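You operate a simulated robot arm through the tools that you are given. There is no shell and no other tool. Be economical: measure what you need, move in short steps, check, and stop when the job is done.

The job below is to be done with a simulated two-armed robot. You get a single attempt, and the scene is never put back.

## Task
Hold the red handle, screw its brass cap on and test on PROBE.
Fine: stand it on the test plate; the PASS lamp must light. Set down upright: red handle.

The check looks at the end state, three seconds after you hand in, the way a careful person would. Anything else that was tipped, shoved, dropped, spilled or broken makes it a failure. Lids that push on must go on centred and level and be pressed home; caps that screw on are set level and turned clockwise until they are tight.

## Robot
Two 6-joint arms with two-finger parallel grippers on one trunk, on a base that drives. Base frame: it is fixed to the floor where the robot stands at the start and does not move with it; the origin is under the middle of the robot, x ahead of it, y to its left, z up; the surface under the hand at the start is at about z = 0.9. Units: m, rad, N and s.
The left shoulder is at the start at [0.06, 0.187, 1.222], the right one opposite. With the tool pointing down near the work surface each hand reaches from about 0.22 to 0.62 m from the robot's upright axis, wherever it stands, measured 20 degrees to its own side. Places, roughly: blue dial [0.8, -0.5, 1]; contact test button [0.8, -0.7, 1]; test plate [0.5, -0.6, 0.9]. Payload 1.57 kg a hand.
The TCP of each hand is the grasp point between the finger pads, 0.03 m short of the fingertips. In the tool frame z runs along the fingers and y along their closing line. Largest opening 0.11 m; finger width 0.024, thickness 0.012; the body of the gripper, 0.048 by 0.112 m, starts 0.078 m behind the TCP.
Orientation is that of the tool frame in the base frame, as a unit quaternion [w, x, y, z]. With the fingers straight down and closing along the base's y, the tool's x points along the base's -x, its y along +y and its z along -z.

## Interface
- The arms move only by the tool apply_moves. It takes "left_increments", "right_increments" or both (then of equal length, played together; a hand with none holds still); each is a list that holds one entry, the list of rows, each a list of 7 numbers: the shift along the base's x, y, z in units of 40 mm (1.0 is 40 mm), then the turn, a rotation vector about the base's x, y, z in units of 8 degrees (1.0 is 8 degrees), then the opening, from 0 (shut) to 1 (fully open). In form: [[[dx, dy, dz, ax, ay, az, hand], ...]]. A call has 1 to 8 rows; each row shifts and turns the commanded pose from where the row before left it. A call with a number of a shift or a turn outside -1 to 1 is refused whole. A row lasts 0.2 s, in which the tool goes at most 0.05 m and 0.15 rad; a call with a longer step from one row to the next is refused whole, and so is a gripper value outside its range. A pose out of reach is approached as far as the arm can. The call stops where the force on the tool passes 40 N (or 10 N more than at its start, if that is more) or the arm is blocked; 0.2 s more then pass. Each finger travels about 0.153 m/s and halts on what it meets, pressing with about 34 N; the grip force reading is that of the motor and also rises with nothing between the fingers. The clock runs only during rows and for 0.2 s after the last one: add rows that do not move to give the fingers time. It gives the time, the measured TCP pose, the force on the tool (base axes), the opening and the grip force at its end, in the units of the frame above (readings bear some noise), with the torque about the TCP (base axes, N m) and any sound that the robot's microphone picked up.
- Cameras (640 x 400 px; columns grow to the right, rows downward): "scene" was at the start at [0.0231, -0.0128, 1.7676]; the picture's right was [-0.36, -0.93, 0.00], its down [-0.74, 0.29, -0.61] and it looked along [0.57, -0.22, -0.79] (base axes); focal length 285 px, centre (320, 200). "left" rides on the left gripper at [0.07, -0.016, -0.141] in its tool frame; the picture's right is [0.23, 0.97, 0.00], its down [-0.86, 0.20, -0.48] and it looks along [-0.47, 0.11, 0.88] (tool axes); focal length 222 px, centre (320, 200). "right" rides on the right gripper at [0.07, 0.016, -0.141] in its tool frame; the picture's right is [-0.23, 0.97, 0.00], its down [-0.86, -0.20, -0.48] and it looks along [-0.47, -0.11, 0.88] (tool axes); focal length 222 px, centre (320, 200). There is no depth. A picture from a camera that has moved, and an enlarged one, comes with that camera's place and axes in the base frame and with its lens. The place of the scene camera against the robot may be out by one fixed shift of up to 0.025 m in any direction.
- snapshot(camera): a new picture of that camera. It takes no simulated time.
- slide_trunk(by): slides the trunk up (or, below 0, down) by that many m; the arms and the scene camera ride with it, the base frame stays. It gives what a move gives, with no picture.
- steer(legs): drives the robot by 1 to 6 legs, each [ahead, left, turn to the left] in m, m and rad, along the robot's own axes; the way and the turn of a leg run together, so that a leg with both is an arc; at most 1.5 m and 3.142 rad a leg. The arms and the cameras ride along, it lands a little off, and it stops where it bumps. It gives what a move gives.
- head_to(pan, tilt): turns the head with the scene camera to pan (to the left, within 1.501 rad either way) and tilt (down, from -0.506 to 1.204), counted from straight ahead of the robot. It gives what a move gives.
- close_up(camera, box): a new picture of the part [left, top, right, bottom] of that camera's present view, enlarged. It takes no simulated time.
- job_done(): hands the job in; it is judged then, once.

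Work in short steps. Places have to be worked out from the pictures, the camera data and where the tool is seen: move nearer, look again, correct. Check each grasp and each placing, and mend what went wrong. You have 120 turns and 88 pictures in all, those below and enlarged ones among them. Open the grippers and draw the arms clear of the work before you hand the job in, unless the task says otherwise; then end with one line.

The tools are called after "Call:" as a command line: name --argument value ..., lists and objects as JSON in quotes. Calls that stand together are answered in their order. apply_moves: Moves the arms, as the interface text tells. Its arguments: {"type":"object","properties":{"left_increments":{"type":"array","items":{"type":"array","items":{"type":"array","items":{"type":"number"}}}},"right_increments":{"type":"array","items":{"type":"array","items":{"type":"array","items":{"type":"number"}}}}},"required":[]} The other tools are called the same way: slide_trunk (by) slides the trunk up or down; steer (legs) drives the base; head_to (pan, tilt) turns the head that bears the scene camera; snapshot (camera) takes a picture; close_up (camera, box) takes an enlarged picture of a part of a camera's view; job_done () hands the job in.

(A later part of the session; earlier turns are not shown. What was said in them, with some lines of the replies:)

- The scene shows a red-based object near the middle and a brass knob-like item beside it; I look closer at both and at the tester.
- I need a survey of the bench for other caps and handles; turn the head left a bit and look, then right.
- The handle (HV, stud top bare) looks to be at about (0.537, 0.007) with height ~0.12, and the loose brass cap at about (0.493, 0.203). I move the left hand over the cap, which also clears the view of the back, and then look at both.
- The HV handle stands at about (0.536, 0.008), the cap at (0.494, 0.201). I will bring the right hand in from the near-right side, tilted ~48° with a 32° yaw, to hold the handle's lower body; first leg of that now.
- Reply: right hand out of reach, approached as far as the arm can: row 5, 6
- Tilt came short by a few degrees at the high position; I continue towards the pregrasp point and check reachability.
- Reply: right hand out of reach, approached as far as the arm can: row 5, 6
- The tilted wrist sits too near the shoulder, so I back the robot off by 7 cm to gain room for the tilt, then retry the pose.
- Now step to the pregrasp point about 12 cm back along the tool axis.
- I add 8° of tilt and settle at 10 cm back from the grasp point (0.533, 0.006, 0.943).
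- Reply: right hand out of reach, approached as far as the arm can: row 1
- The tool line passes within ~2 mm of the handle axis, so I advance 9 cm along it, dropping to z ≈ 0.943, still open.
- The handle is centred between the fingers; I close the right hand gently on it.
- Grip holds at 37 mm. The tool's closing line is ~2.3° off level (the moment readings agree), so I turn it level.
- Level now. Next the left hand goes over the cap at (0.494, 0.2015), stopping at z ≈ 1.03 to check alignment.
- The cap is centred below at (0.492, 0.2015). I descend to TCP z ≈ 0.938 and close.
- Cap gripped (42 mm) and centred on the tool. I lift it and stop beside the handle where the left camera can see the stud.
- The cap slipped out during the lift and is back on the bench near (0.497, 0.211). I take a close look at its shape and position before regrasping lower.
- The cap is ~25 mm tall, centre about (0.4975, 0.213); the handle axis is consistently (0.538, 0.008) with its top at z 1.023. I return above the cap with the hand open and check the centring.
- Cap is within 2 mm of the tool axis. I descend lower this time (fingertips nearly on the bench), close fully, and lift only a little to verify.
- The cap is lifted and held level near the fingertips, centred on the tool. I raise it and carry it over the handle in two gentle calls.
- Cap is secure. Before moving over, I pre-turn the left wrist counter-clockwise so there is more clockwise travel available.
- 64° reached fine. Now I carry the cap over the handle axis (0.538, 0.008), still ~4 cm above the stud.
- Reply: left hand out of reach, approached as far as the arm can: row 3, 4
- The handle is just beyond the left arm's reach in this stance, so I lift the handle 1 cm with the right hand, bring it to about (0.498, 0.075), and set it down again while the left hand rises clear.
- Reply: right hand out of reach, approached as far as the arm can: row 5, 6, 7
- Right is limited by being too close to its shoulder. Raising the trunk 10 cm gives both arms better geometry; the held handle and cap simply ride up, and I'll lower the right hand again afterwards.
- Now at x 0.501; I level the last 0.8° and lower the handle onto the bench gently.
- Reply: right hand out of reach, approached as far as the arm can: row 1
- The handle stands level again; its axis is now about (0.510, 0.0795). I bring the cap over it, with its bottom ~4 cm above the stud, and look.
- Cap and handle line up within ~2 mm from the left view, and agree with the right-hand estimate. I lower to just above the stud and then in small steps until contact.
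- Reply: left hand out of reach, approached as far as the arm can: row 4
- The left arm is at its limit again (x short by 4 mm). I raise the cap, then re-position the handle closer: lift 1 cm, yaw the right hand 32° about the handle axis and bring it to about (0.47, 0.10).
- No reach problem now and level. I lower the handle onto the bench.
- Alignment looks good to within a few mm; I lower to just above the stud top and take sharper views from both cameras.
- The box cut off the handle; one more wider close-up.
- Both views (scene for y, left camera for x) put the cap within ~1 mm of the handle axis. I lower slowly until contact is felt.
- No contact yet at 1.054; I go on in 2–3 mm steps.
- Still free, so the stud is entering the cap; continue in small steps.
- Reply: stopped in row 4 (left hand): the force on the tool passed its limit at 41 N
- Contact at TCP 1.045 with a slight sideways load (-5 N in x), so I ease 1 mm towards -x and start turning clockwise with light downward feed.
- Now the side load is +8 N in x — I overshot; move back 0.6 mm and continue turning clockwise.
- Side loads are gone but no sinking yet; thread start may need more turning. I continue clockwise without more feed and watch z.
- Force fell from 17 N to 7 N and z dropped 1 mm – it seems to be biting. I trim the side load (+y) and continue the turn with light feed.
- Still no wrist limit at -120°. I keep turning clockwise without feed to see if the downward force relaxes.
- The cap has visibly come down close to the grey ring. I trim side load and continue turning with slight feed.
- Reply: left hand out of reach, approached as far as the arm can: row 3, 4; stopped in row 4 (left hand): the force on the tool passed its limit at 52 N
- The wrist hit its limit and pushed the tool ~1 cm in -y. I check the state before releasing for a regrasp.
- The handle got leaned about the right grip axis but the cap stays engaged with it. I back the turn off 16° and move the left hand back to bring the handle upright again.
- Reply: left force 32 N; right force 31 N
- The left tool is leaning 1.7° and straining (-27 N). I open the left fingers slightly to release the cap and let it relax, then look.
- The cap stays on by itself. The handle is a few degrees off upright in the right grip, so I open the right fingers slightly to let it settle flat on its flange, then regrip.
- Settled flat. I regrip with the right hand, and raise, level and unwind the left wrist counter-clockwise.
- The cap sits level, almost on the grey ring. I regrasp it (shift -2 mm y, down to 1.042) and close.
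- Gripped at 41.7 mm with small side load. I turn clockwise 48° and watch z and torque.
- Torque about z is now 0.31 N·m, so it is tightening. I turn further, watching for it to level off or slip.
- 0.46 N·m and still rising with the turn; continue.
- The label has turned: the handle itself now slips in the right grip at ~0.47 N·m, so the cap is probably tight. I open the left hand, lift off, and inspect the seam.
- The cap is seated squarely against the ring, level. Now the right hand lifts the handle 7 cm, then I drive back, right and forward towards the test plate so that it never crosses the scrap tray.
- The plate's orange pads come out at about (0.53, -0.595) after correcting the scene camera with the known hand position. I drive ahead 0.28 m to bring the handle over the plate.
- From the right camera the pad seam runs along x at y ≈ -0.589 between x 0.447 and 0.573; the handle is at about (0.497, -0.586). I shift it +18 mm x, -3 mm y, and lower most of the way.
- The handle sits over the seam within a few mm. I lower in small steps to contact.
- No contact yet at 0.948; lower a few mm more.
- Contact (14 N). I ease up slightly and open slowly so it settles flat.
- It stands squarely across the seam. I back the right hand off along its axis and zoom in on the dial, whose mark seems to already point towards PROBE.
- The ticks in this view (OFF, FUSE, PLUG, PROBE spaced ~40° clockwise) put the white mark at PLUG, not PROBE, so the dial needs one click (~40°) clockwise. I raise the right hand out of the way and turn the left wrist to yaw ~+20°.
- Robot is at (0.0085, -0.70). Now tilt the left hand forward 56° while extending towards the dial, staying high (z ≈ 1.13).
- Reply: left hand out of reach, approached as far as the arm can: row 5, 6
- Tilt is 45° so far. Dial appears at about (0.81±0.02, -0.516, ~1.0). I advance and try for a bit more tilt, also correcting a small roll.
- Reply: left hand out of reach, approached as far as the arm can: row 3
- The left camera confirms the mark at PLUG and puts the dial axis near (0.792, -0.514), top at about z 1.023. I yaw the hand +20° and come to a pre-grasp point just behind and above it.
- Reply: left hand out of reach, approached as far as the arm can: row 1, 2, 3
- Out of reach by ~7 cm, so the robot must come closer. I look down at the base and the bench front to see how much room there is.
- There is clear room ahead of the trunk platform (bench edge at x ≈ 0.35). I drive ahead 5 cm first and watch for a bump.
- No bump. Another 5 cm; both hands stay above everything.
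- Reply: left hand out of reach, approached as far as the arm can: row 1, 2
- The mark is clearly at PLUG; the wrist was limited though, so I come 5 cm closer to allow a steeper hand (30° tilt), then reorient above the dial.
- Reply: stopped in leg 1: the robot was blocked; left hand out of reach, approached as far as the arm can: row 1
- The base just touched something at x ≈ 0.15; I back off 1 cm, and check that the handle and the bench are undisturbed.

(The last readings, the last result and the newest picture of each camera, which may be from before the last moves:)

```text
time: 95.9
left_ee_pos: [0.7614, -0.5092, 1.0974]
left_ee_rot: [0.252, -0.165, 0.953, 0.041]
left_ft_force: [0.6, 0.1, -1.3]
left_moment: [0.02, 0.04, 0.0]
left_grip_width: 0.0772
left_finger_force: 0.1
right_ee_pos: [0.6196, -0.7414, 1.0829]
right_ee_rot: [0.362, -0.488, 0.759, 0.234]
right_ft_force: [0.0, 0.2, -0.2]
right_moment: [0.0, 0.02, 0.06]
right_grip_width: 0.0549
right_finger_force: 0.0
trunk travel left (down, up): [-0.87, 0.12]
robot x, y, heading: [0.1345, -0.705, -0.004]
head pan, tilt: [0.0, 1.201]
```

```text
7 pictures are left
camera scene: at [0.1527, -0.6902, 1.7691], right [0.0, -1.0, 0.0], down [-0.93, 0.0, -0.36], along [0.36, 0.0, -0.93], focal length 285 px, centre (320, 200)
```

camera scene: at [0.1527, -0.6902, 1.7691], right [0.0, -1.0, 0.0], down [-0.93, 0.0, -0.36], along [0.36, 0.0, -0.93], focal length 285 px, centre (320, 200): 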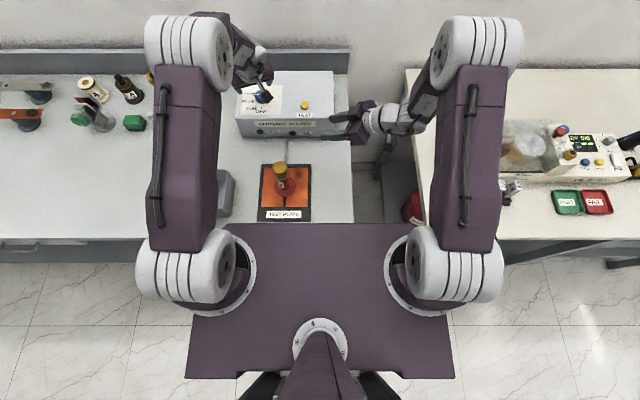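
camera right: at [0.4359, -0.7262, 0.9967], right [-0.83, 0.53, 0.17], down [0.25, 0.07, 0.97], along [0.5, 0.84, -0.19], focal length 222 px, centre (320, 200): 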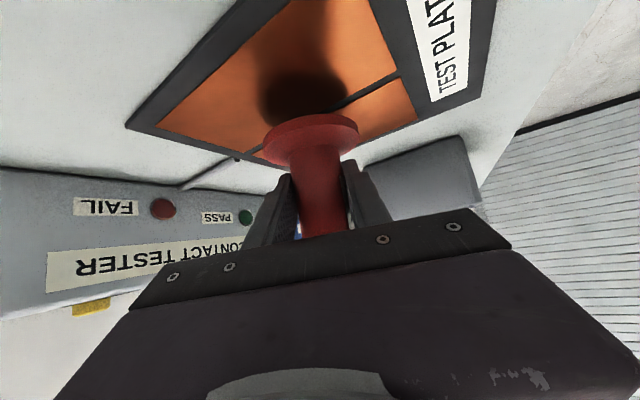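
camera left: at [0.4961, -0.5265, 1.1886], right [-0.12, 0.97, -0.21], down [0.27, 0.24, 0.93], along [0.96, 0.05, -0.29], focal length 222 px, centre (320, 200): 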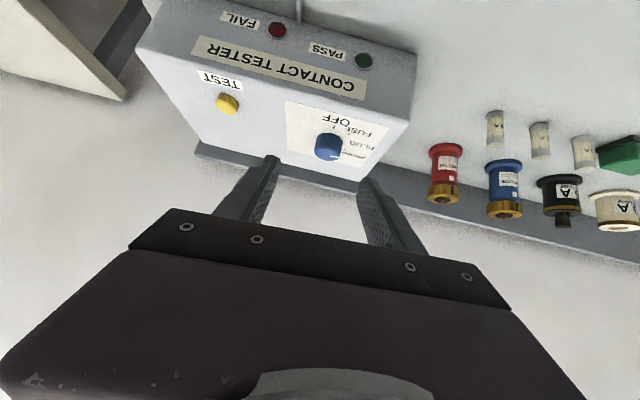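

All fine on the bench. I bring the open left fingers to just above the dial (z ≈ 1.06) and check alignment.

Call:
apply_moves --left_increments '[[[0.16, -0.08, -0.3, 0, 0, 0, 0.7], [0.16, -0.08, -0.3, 0, 0, 0, 0.7], [0.15, -0.09, -0.33, 0, 0, 0, 0.7], [0, 0, 0, 0, 0, 0, 0.7]]]'

Call:
close_up --camera "left" --box '[200, 40, 440, 240]'

```text
time: 96.9
left_ee_pos: [0.7774, -0.5189, 1.0619]
left_ee_rot: [0.255, -0.165, 0.952, 0.041]
left_ft_force: [0.6, 0.7, -0.9]
left_moment: [0.01, 0.0, -0.03]
left_grip_width: 0.0768
left_finger_force: 0.1
right_ee_pos: [0.618, -0.7421, 1.085]
right_ee_rot: [0.364, -0.488, 0.759, 0.232]
right_ft_force: [0.8, 0.3, 1.1]
right_moment: [0.0, 0.02, -0.03]
right_grip_width: 0.055
right_finger_force: 0.1
trunk travel left (down, up): [-0.87, 0.12]
robot x, y, heading: [0.1389, -0.7034, 0.0]
head pan, tilt: [0.0, 1.201]
```

```text
2.00 times, centred on (320, 140) of left
camera zoom: at [0.6578, -0.5785, 1.1512], right [-0.51, 0.85, -0.12], down [0.41, 0.36, 0.84], along [0.76, 0.38, -0.53], focal length 444 px, centre (320, 320)
```

zoom: 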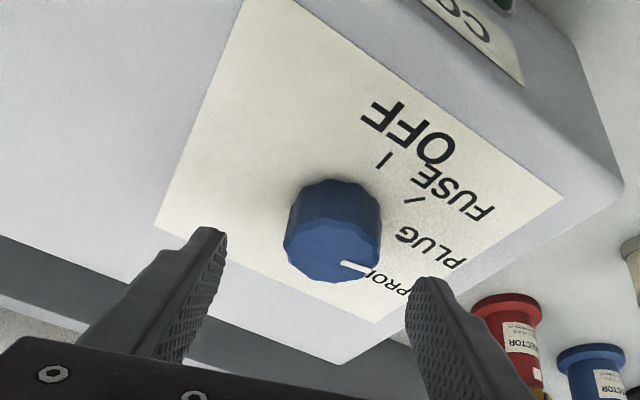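

Dial axis ≈ (0.788, -0.5125). I shift 2.5 mm towards +y, go down to z 1.039 and close on the dial.

Call:
apply_moves --left_increments '[[[-0.01, 0.06, -0.3, 0, 0, 0, 0.7], [0, 0, -0.27, 0, 0, 0, 0.7], [0, 0, 0, 0, 0, 0, 0.5], [0, 0, 0, 0, 0, 0, 0.3], [0, 0, 0, 0, 0, 0, 0.3], [0, 0, 0, 0, 0, 0, 0.3]]]'

```text
time: 98.3
left_ee_pos: [0.7733, -0.5126, 1.0415]
left_ee_rot: [0.256, -0.166, 0.951, 0.041]
left_ft_force: [-0.8, 16.5, 20.0]
left_moment: [1.08, 0.15, 0.08]
left_grip_width: 0.0477
left_finger_force: 8.5
right_ee_pos: [0.616, -0.7398, 1.0865]
right_ee_rot: [0.365, -0.489, 0.758, 0.232]
right_ft_force: [-0.2, 0.1, -0.6]
right_moment: [-0.02, 0.0, -0.01]
right_grip_width: 0.0549
right_finger_force: 0.0
trunk travel left (down, up): [-0.87, 0.12]
robot x, y, heading: [0.1359, -0.7074, -0.0]
head pan, tilt: [0.0, 1.201]
```

The fingers met the dial at 47.7 mm but with 20 N upward, so tips touch the box top. I raise 3 mm and re-read.

Call:
apply_moves --left_increments '[[[0, 0.03, 0.04, 0, 0, 0, 0.4], [0, 0.02, 0.04, 0, 0, 0, 0.4], [0, 0, 0, 0, 0, 0, 0.3], [0, 0, 0, 0, 0, 0, 0.2], [0, 0, 0, 0, 0, 0, 0.2]]]'

Call:
close_up --camera "left" --box '[200, 80, 440, 260]'

```text
time: 99.5
left_ee_pos: [0.776, -0.5179, 1.0419]
left_ee_rot: [0.253, -0.164, 0.952, 0.042]
left_ft_force: [-3.1, -7.0, -1.0]
left_moment: [0.55, -0.07, -0.02]
left_grip_width: 0.0383
left_finger_force: 43.9
right_ee_pos: [0.617, -0.745, 1.0836]
right_ee_rot: [0.365, -0.488, 0.758, 0.233]
right_ft_force: [-0.3, 0.1, 0.4]
right_moment: [0.0, 0.0, -0.01]
right_grip_width: 0.0548
right_finger_force: 0.0
trunk travel left (down, up): [-0.87, 0.12]
robot x, y, heading: [0.1375, -0.7044, 0.0]
head pan, tilt: [0.0, 1.201]
```

```text
2.22 times, centred on (320, 170) of left
camera zoom: at [0.657, -0.5765, 1.1313], right [-0.51, 0.85, -0.12], down [0.41, 0.36, 0.84], along [0.76, 0.38, -0.53], focal length 494 px, centre (320, 267)
```

zoom: 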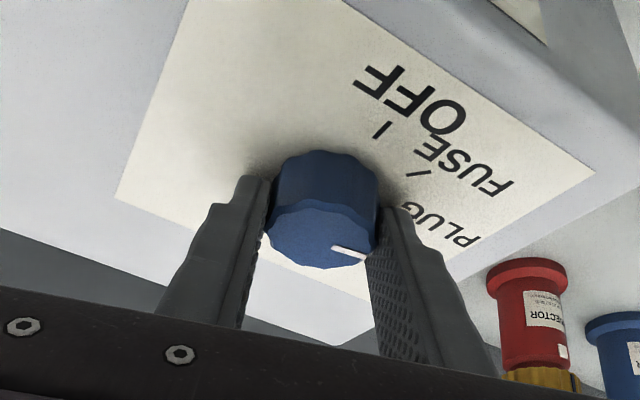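

The dial is firmly gripped. I turn it 40° clockwise about its own axis.

Call:
apply_moves --left_increments '[[[0, 0.039, 0, 0, 0, -1, 0.2], [0, 0.039, 0, 0, 0, -1, 0.2], [0, 0.039, 0, 0, 0, -1, 0.2], [0, 0.039, 0, 0, 0, -1, 0.2], [0, 0.039, 0, 0, 0, -1, 0.2], [0, 0, 0, 0, 0, 0, 0.2]]]'

```text
time: 100.9
left_ee_pos: [0.7748, -0.5163, 1.0426]
left_ee_rot: [0.259, -0.031, 0.965, 0.012]
left_ft_force: [-3.0, -21.6, -13.1]
left_moment: [-1.67, -0.9, -0.09]
left_grip_width: 0.0383
left_finger_force: 43.9
left hand out of reach, approached as far as the arm can: row 3, 4, 5
right_ee_pos: [0.6188, -0.7449, 1.0845]
right_ee_rot: [0.365, -0.487, 0.758, 0.235]
right_ft_force: [0.0, 0.0, 0.6]
right_moment: [0.02, 0.0, 0.04]
right_grip_width: 0.0548
right_finger_force: 0.1
trunk travel left (down, up): [-0.87, 0.12]
robot x, y, heading: [0.1376, -0.7095, -0.0]
head pan, tilt: [0.0, 1.201]
```

Only 16° came through before the arm's limit in this posture. I ratchet: open, rise, yaw back to about +28°, and check the mark before regrasping.

Call:
apply_moves --left_increments '[[[0, 0, 0, 0, 0, 0, 0.5], [0, 0, 0, 0, 0, 0, 0.7], [0, 0, 0.5, 0, 0, 0, 0.7], [0, 0, 0.3, 0, 0, 1, 0.7], [0.05, -0.075, 0, 0, 0, 1, 0.7], [0, 0, 0, 0, 0, 1, 0.7], [0, 0, 0, 0, 0, 0, 0.7]]]'

Call:
close_up --camera "left" --box '[200, 80, 440, 260]'

```text
time: 102.5
left_ee_pos: [0.7782, -0.5132, 1.0747]
left_ee_rot: [0.252, -0.233, 0.937, 0.064]
left_ft_force: [-0.1, -0.2, -0.4]
left_moment: [0.01, -0.03, 0.01]
left_grip_width: 0.077
left_finger_force: 0.0
right_ee_pos: [0.6178, -0.7396, 1.0839]
right_ee_rot: [0.364, -0.489, 0.758, 0.234]
right_ft_force: [0.1, -0.1, -1.1]
right_moment: [0.03, 0.03, 0.0]
right_grip_width: 0.0552
right_finger_force: 0.0
trunk travel left (down, up): [-0.87, 0.12]
robot x, y, heading: [0.1396, -0.7082, -0.0]
head pan, tilt: [0.0, 1.201]
```

```text
2.22 times, centred on (320, 170) of left
camera zoom: at [0.6679, -0.5902, 1.1629], right [-0.63, 0.77, -0.11], down [0.35, 0.41, 0.84], along [0.69, 0.49, -0.53], focal length 494 px, centre (320, 267)
```

zoom: 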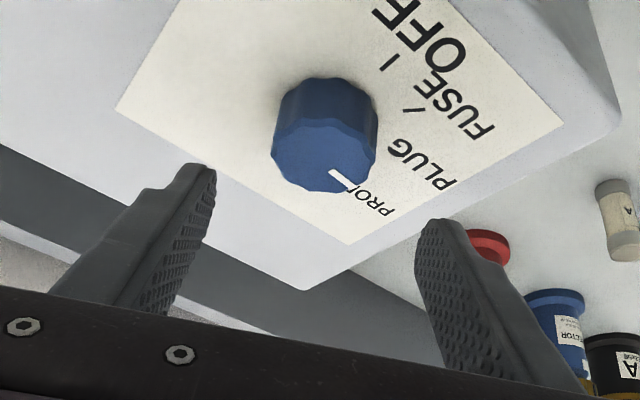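

The mark stayed where it was turned to (~17° of 40° done, no spring-back). I regrasp at yaw +28° and turn another 24°.

Call:
apply_moves --left_increments '[[[-0.05, -0.12, -0.4, 0, 0, 0, 0.7], [0, 0, -0.4, 0, 0, 0, 0.7], [0, 0, 0, 0, 0, 0, 0.4], [0, 0, 0, 0, 0, 0, 0.2], [0, 0, 0, 0, 0, 0, 0.2]]]'

```text
time: 103.7
left_ee_pos: [0.7756, -0.5185, 1.0426]
left_ee_rot: [0.252, -0.232, 0.937, 0.064]
left_ft_force: [-1.7, 2.5, -2.4]
left_moment: [-0.06, -0.8, 0.02]
left_grip_width: 0.0382
left_finger_force: 44.4
right_ee_pos: [0.6186, -0.7417, 1.0839]
right_ee_rot: [0.364, -0.488, 0.758, 0.233]
right_ft_force: [0.6, 0.0, -0.6]
right_moment: [0.01, -0.02, -0.01]
right_grip_width: 0.0549
right_finger_force: 0.1
trunk travel left (down, up): [-0.87, 0.12]
robot x, y, heading: [0.1375, -0.7035, 0.005]
head pan, tilt: [0.0, 1.201]
```

Clean grip (38.2 mm). Turn 24° clockwise now.

Call:
apply_moves --left_increments '[[[-0.011, 0.037, 0, 0, 0, -0.8, 0.2], [-0.011, 0.037, 0, 0, 0, -0.8, 0.2], [-0.011, 0.037, 0, 0, 0, -0.7, 0.2], [0, 0, 0, 0, 0, -0.7, 0.2], [0, 0, 0, 0, 0, 0, 0.2]]]'

```text
time: 104.9
left_ee_pos: [0.775, -0.5153, 1.043]
left_ee_rot: [0.259, -0.032, 0.965, 0.011]
left_ft_force: [2.1, -8.6, -2.7]
left_moment: [-1.57, -0.06, -0.06]
left_grip_width: 0.0384
left_finger_force: 44.3
right_ee_pos: [0.6195, -0.7424, 1.084]
right_ee_rot: [0.365, -0.487, 0.758, 0.233]
right_ft_force: [-0.1, 0.5, 0.0]
right_moment: [0.0, 0.01, 0.01]
right_grip_width: 0.055
right_finger_force: 0.0
trunk travel left (down, up): [-0.87, 0.12]
robot x, y, heading: [0.1362, -0.702, -0.003]
head pan, tilt: [0.0, 1.201]
```

Turned to the same end angle, ~40° in total. I open, rise and check the mark against PROBE.

Call:
apply_moves --left_increments '[[[0, 0, 0, 0, 0, 0, 0.5], [0, 0, 0, 0, 0, 0, 0.7], [0, 0, 0.5, 0, 0, 0, 0.7], [0, 0, 0.7, 0, 0, 0, 0.7], [-0.5, 0, 0.5, 0, 0, 0, 0.7], [-0.5, 0, 0.3, 0, 0, 0, 0.4]]]'

Call:
close_up --camera "left" --box '[160, 20, 440, 200]'

```text
time: 106.3
left_ee_pos: [0.7334, -0.5163, 1.1228]
left_ee_rot: [0.26, -0.033, 0.965, 0.01]
left_ft_force: [-0.7, -1.0, 1.1]
left_moment: [0.0, 0.0, 0.03]
left_grip_width: 0.0441
left_finger_force: 0.0
right_ee_pos: [0.6173, -0.7416, 1.0844]
right_ee_rot: [0.364, -0.488, 0.758, 0.232]
right_ft_force: [-0.2, 0.3, -0.1]
right_moment: [-0.01, 0.0, -0.02]
right_grip_width: 0.0551
right_finger_force: 0.2
trunk travel left (down, up): [-0.87, 0.12]
robot x, y, heading: [0.1356, -0.7029, -0.0]
head pan, tilt: [0.0, 1.201]
```

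```text
2.22 times, centred on (300, 110) of left
camera zoom: at [0.602, -0.5408, 1.2114], right [-0.26, 0.96, -0.11], down [0.48, 0.23, 0.84], along [0.83, 0.17, -0.52], focal length 494 px, centre (364, 400)
```

zoom: 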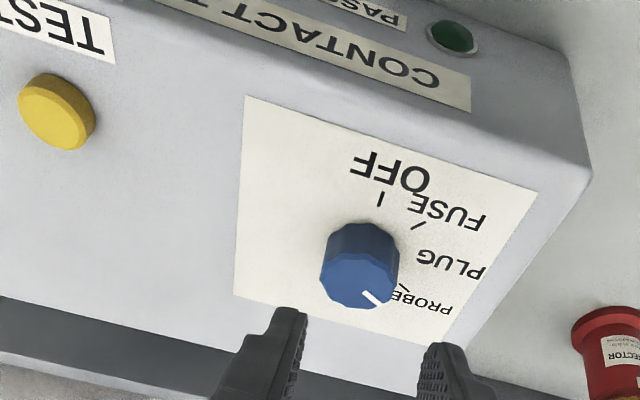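

The mark now reads at PROBE (≈118°, matching its tick). Next the TEST button at about (0.755, -0.659): I pull the right hand away and bring the closed left fingers above the button.

Call:
apply_moves --right_increments '[[[-0.4, -0.6, 0.1, 0, 0, 0, 0.5], [-0.4, -0.6, 0.1, 0, 0, 0, 0.5], [-0.4, -0.6, 0.1, 0, 0, 0, 0.5], [0, 0, 0, 0, 0, 0, 0.5], [0, 0, 0, 0, 0, 0, 0.5], [0, 0, 0, 0, 0, 0, 0.5], [0, 0, 0, 0, 0, 0, 0.5]]]' --left_increments '[[[0, 0, 0, 0, 0, 0, 0.2], [0, 0, 0, 0, 0, 0, 0], [0.04, -0.9, 0, 0, 0, 0, 0], [0.04, -0.9, 0, 0, 0, 0, 0], [0.04, -0.9, 0, 0, 0, 0, 0], [0.04, -0.9, 0, 0, 0, 0, 0], [0, 0, 0, 0, 0, 0, 0]]]'

```text
time: 107.9
left_ee_pos: [0.7412, -0.6604, 1.1217]
left_ee_rot: [0.259, -0.032, 0.965, 0.01]
left_ft_force: [-0.3, 0.5, 0.5]
left_moment: [-0.04, 0.0, 0.0]
left_grip_width: 0.0001
left_finger_force: 21.7
right_ee_pos: [0.5686, -0.8138, 1.0964]
right_ee_rot: [0.364, -0.488, 0.758, 0.233]
right_ft_force: [-0.3, 0.2, 0.7]
right_moment: [-0.02, 0.02, -0.02]
right_grip_width: 0.055
right_finger_force: 0.0
trunk travel left (down, up): [-0.87, 0.12]
robot x, y, heading: [0.1387, -0.7033, -0.0]
head pan, tilt: [0.0, 1.201]
```

In place above the button. I descend to z ≈ 1.06 (tips ~2 cm above it) and check the aim once.

Call:
apply_moves --left_increments '[[[0, 0, -0.6, 0, 0, 0, 0], [0, 0, -0.6, 0, 0, 0, 0], [0, 0, -0.3, 0, 0, 0, 0], [0, 0, 0, 0, 0, 0, 0]]]'

Call:
close_up --camera "left" --box '[200, 60, 440, 240]'

```text
time: 108.9
left_ee_pos: [0.7399, -0.659, 1.0641]
left_ee_rot: [0.26, -0.032, 0.965, 0.011]
left_ft_force: [0.0, 0.0, -0.3]
left_moment: [0.02, -0.04, -0.01]
left_grip_width: 0.0
left_finger_force: 21.1
right_ee_pos: [0.5688, -0.814, 1.0967]
right_ee_rot: [0.364, -0.487, 0.759, 0.233]
right_ft_force: [-0.7, -0.2, 0.3]
right_moment: [-0.02, 0.03, 0.02]
right_grip_width: 0.0551
right_finger_force: 0.0
trunk travel left (down, up): [-0.87, 0.12]
robot x, y, heading: [0.1367, -0.7039, -0.003]
head pan, tilt: [0.0, 1.201]
```

```text
2.22 times, centred on (320, 150) of left
camera zoom: at [0.6089, -0.6847, 1.1521], right [-0.26, 0.96, -0.11], down [0.48, 0.23, 0.84], along [0.83, 0.17, -0.53], focal length 494 px, centre (320, 311)
```

zoom: 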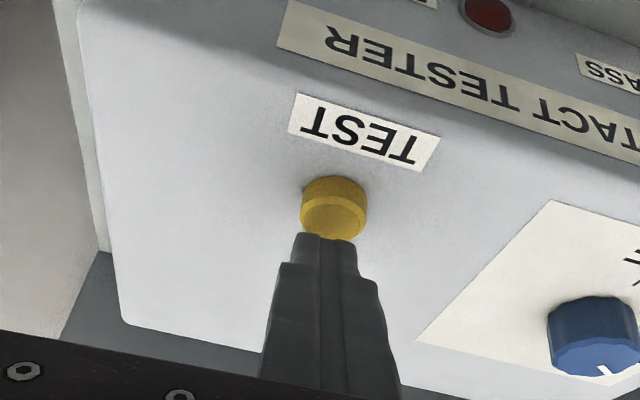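

Aim is good to ~3 mm. I shift 3 mm in +y and press down gently.

Call:
apply_moves --left_increments '[[[0, 0.08, -0.3, 0, 0, 0, 0], [0, 0, -0.2, 0, 0, 0, 0], [0, 0, -0.08, 0, 0, 0, 0], [0, 0, -0.06, 0, 0, 0, 0], [0, 0, -0.05, 0, 0, 0, 0], [0, 0, 0, 0, 0, 0, 0]]]'

```text
time: 110.0
left_ee_pos: [0.7419, -0.6556, 1.0458]
left_ee_rot: [0.268, -0.033, 0.963, 0.007]
left_ft_force: [-4.6, 0.7, 25.0]
left_moment: [0.05, -0.01, -0.09]
left_grip_width: 0.0
left_finger_force: 21.6
right_ee_pos: [0.5637, -0.8133, 1.0972]
right_ee_rot: [0.367, -0.489, 0.757, 0.232]
right_ft_force: [-0.4, 0.4, 0.7]
right_moment: [0.02, -0.04, -0.04]
right_grip_width: 0.0551
right_finger_force: 0.1
trunk travel left (down, up): [-0.87, 0.12]
robot x, y, heading: [0.1376, -0.7043, -0.003]
head pan, tilt: [0.0, 1.201]
heard: click
stopped in row 5 (left hand): the force on the tool passed its limit at 42 N (the readings are from after the stop); the commanded pose is now the measured one
```

A click was heard. I lift the hand off the button and back to let the lamps be seen.

Call:
apply_moves --left_increments '[[[0, 0, 0.4, 0, 0, 0, 0], [0, 0, 0.8, 0, 0, 0, 0], [-0.3, 0.5, 0.5, 0, 0, 0, 0], [-0.6, 0.7, 0.3, 0, 0, 0, 0], [-0.7, 0.6, 0.2, 0, 0, 0, 0]]]'

Call:
close_up --camera "scene" --box '[210, 60, 370, 230]'

```text
time: 111.2
left_ee_pos: [0.6776, -0.5834, 1.1294]
left_ee_rot: [0.264, -0.032, 0.964, 0.008]
left_ft_force: [0.1, 0.4, -0.1]
left_moment: [0.0, -0.04, 0.0]
left_grip_width: 0.0
left_finger_force: 20.9
right_ee_pos: [0.567, -0.8137, 1.0969]
right_ee_rot: [0.365, -0.488, 0.758, 0.232]
right_ft_force: [0.2, 0.9, 0.2]
right_moment: [-0.02, -0.02, -0.05]
right_grip_width: 0.0551
right_finger_force: 0.0
trunk travel left (down, up): [-0.87, 0.12]
robot x, y, heading: [0.1345, -0.7034, 0.001]
head pan, tilt: [0.0, 1.201]
```

```text
2.35 times, centred on (290, 145) of scene
camera zoom: at [0.1454, -0.6892, 1.7691], right [0.0, -1.0, 0.0], down [-0.93, 0.0, -0.36], along [0.36, 0.0, -0.93], focal length 671 px, centre (391, 329)
```

zoom: 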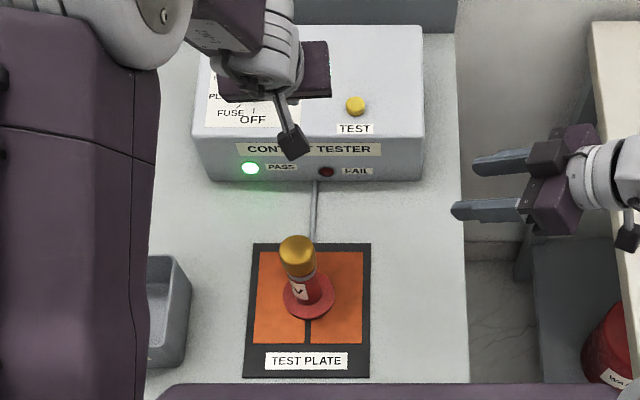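

PASS is lit and the capped handle stands upright on the plate. I raise and open the hands, move the left one sideways clear of the handle, then back the robot away.

Call:
apply_moves --left_increments '[[[0, 0.7, 0.6, 0, 0, 0, 0], [0, 0.8, 0.6, 0, 0, 0, 0.2], [0, 0.8, 0.6, 0, 0, 0, 0.4], [-0.3, 0.8, 0.4, 0, 0, 0, 0.6]]]' --right_increments '[[[-0.2, -0.2, 0.5, 0, 0, 0, 0.6], [-0.2, -0.2, 0.5, 0, 0, 0, 0.7], [-0.2, -0.2, 0.5, 0, 0, 0, 0.8], [-0.2, 0, 0.2, 0, 0, 0, 0.8]]]'

Call:
slide_trunk --by 0.1

Call:
steer --legs '[[-0.3, 0, 0]]'

Call:
head_to --pan 0.1 --tilt 0.8

Call:
snapshot --camera "scene"

```text
time: 112.2
left_ee_pos: [0.7105, -0.4923, 1.2242]
left_ee_rot: [0.345, -0.031, 0.938, -0.015]
left_ft_force: [0.2, 0.3, 0.3]
left_moment: [-0.02, -0.03, -0.03]
left_grip_width: 0.0661
left_finger_force: 0.0
left hand out of reach, approached as far as the arm can: row 3, 4
right_ee_pos: [0.5364, -0.8369, 1.1651]
right_ee_rot: [0.363, -0.488, 0.759, 0.233]
right_ft_force: [0.1, -0.7, 0.0]
right_moment: [-0.01, -0.04, -0.02]
right_grip_width: 0.0883
right_finger_force: 0.1
trunk travel left (down, up): [-0.87, 0.12]
robot x, y, heading: [0.1415, -0.7058, -0.002]
head pan, tilt: [0.0, 1.201]
```

```text
time: 113.5
left_ee_pos: [0.7092, -0.4936, 1.3252]
left_ee_rot: [0.344, -0.024, 0.939, -0.012]
left_ft_force: [0.1, -0.2, -0.6]
left_moment: [0.04, -0.03, 0.01]
left_grip_width: 0.0659
left_finger_force: 0.0
right_ee_pos: [0.5367, -0.8372, 1.2649]
right_ee_rot: [0.365, -0.487, 0.759, 0.232]
right_ft_force: [-0.1, 0.1, 0.1]
right_moment: [0.0, 0.05, -0.03]
right_grip_width: 0.0879
right_finger_force: 0.0
trunk travel left (down, up): [-0.97, 0.02]
robot x, y, heading: [0.1387, -0.7069, -0.0]
head pan, tilt: [0.0, 1.201]
```

```text
time: 115.6
left_ee_pos: [0.419, -0.4926, 1.3223]
left_ee_rot: [0.344, -0.022, 0.939, -0.013]
left_ft_force: [0.0, -1.1, -0.3]
left_moment: [0.0, -0.01, 0.02]
left_grip_width: 0.0659
left_finger_force: 0.1
right_ee_pos: [0.2453, -0.8374, 1.2637]
right_ee_rot: [0.363, -0.486, 0.76, 0.232]
right_ft_force: [0.5, -0.1, 0.0]
right_moment: [-0.03, 0.0, 0.01]
right_grip_width: 0.0881
right_finger_force: 0.1
trunk travel left (down, up): [-0.97, 0.02]
robot x, y, heading: [-0.1574, -0.7067, -0.001]
head pan, tilt: [0.0, 1.201]
```

```text
time: 116.4
left_ee_pos: [0.4154, -0.4936, 1.3244]
left_ee_rot: [0.345, -0.021, 0.938, -0.013]
left_ft_force: [-0.2, 0.4, -0.1]
left_moment: [-0.02, 0.05, 0.02]
left_grip_width: 0.066
left_finger_force: 0.0
right_ee_pos: [0.2415, -0.8376, 1.2644]
right_ee_rot: [0.365, -0.487, 0.759, 0.232]
right_ft_force: [-0.2, 0.5, 0.5]
right_moment: [-0.02, -0.02, -0.03]
right_grip_width: 0.0881
right_finger_force: 0.0
trunk travel left (down, up): [-0.97, 0.02]
robot x, y, heading: [-0.1551, -0.7041, -0.002]
head pan, tilt: [0.099, 0.799]
```

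```text
0 pictures are left
camera scene: at [-0.1231, -0.6818, 1.8968], right [0.1, -1.0, 0.0], down [-0.71, -0.07, -0.7], along [0.69, 0.07, -0.72], focal length 285 px, centre (320, 200)
```

scene: 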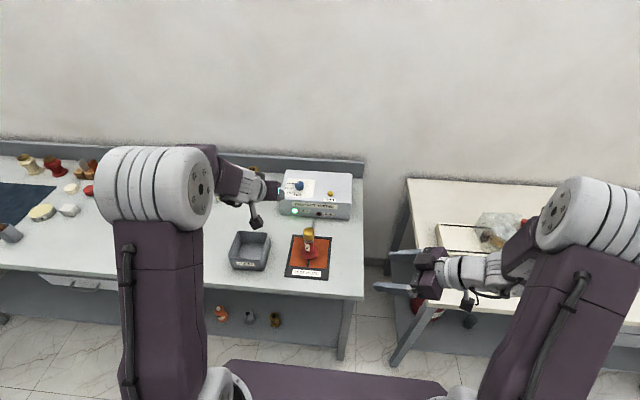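

The PASS lamp is still lit, the capped handle stands upright on the plate, and both hands are open and clear. I hand the job in.

Call:
job_done

```text
The job is handed in.
```

The brass cap is screwed tight on the red handle, the dial is on PROBE, the PASS lamp is lit, and the handle stands upright on the test plate; the robot's base lightly touched the bench once, with nothing seen to move.
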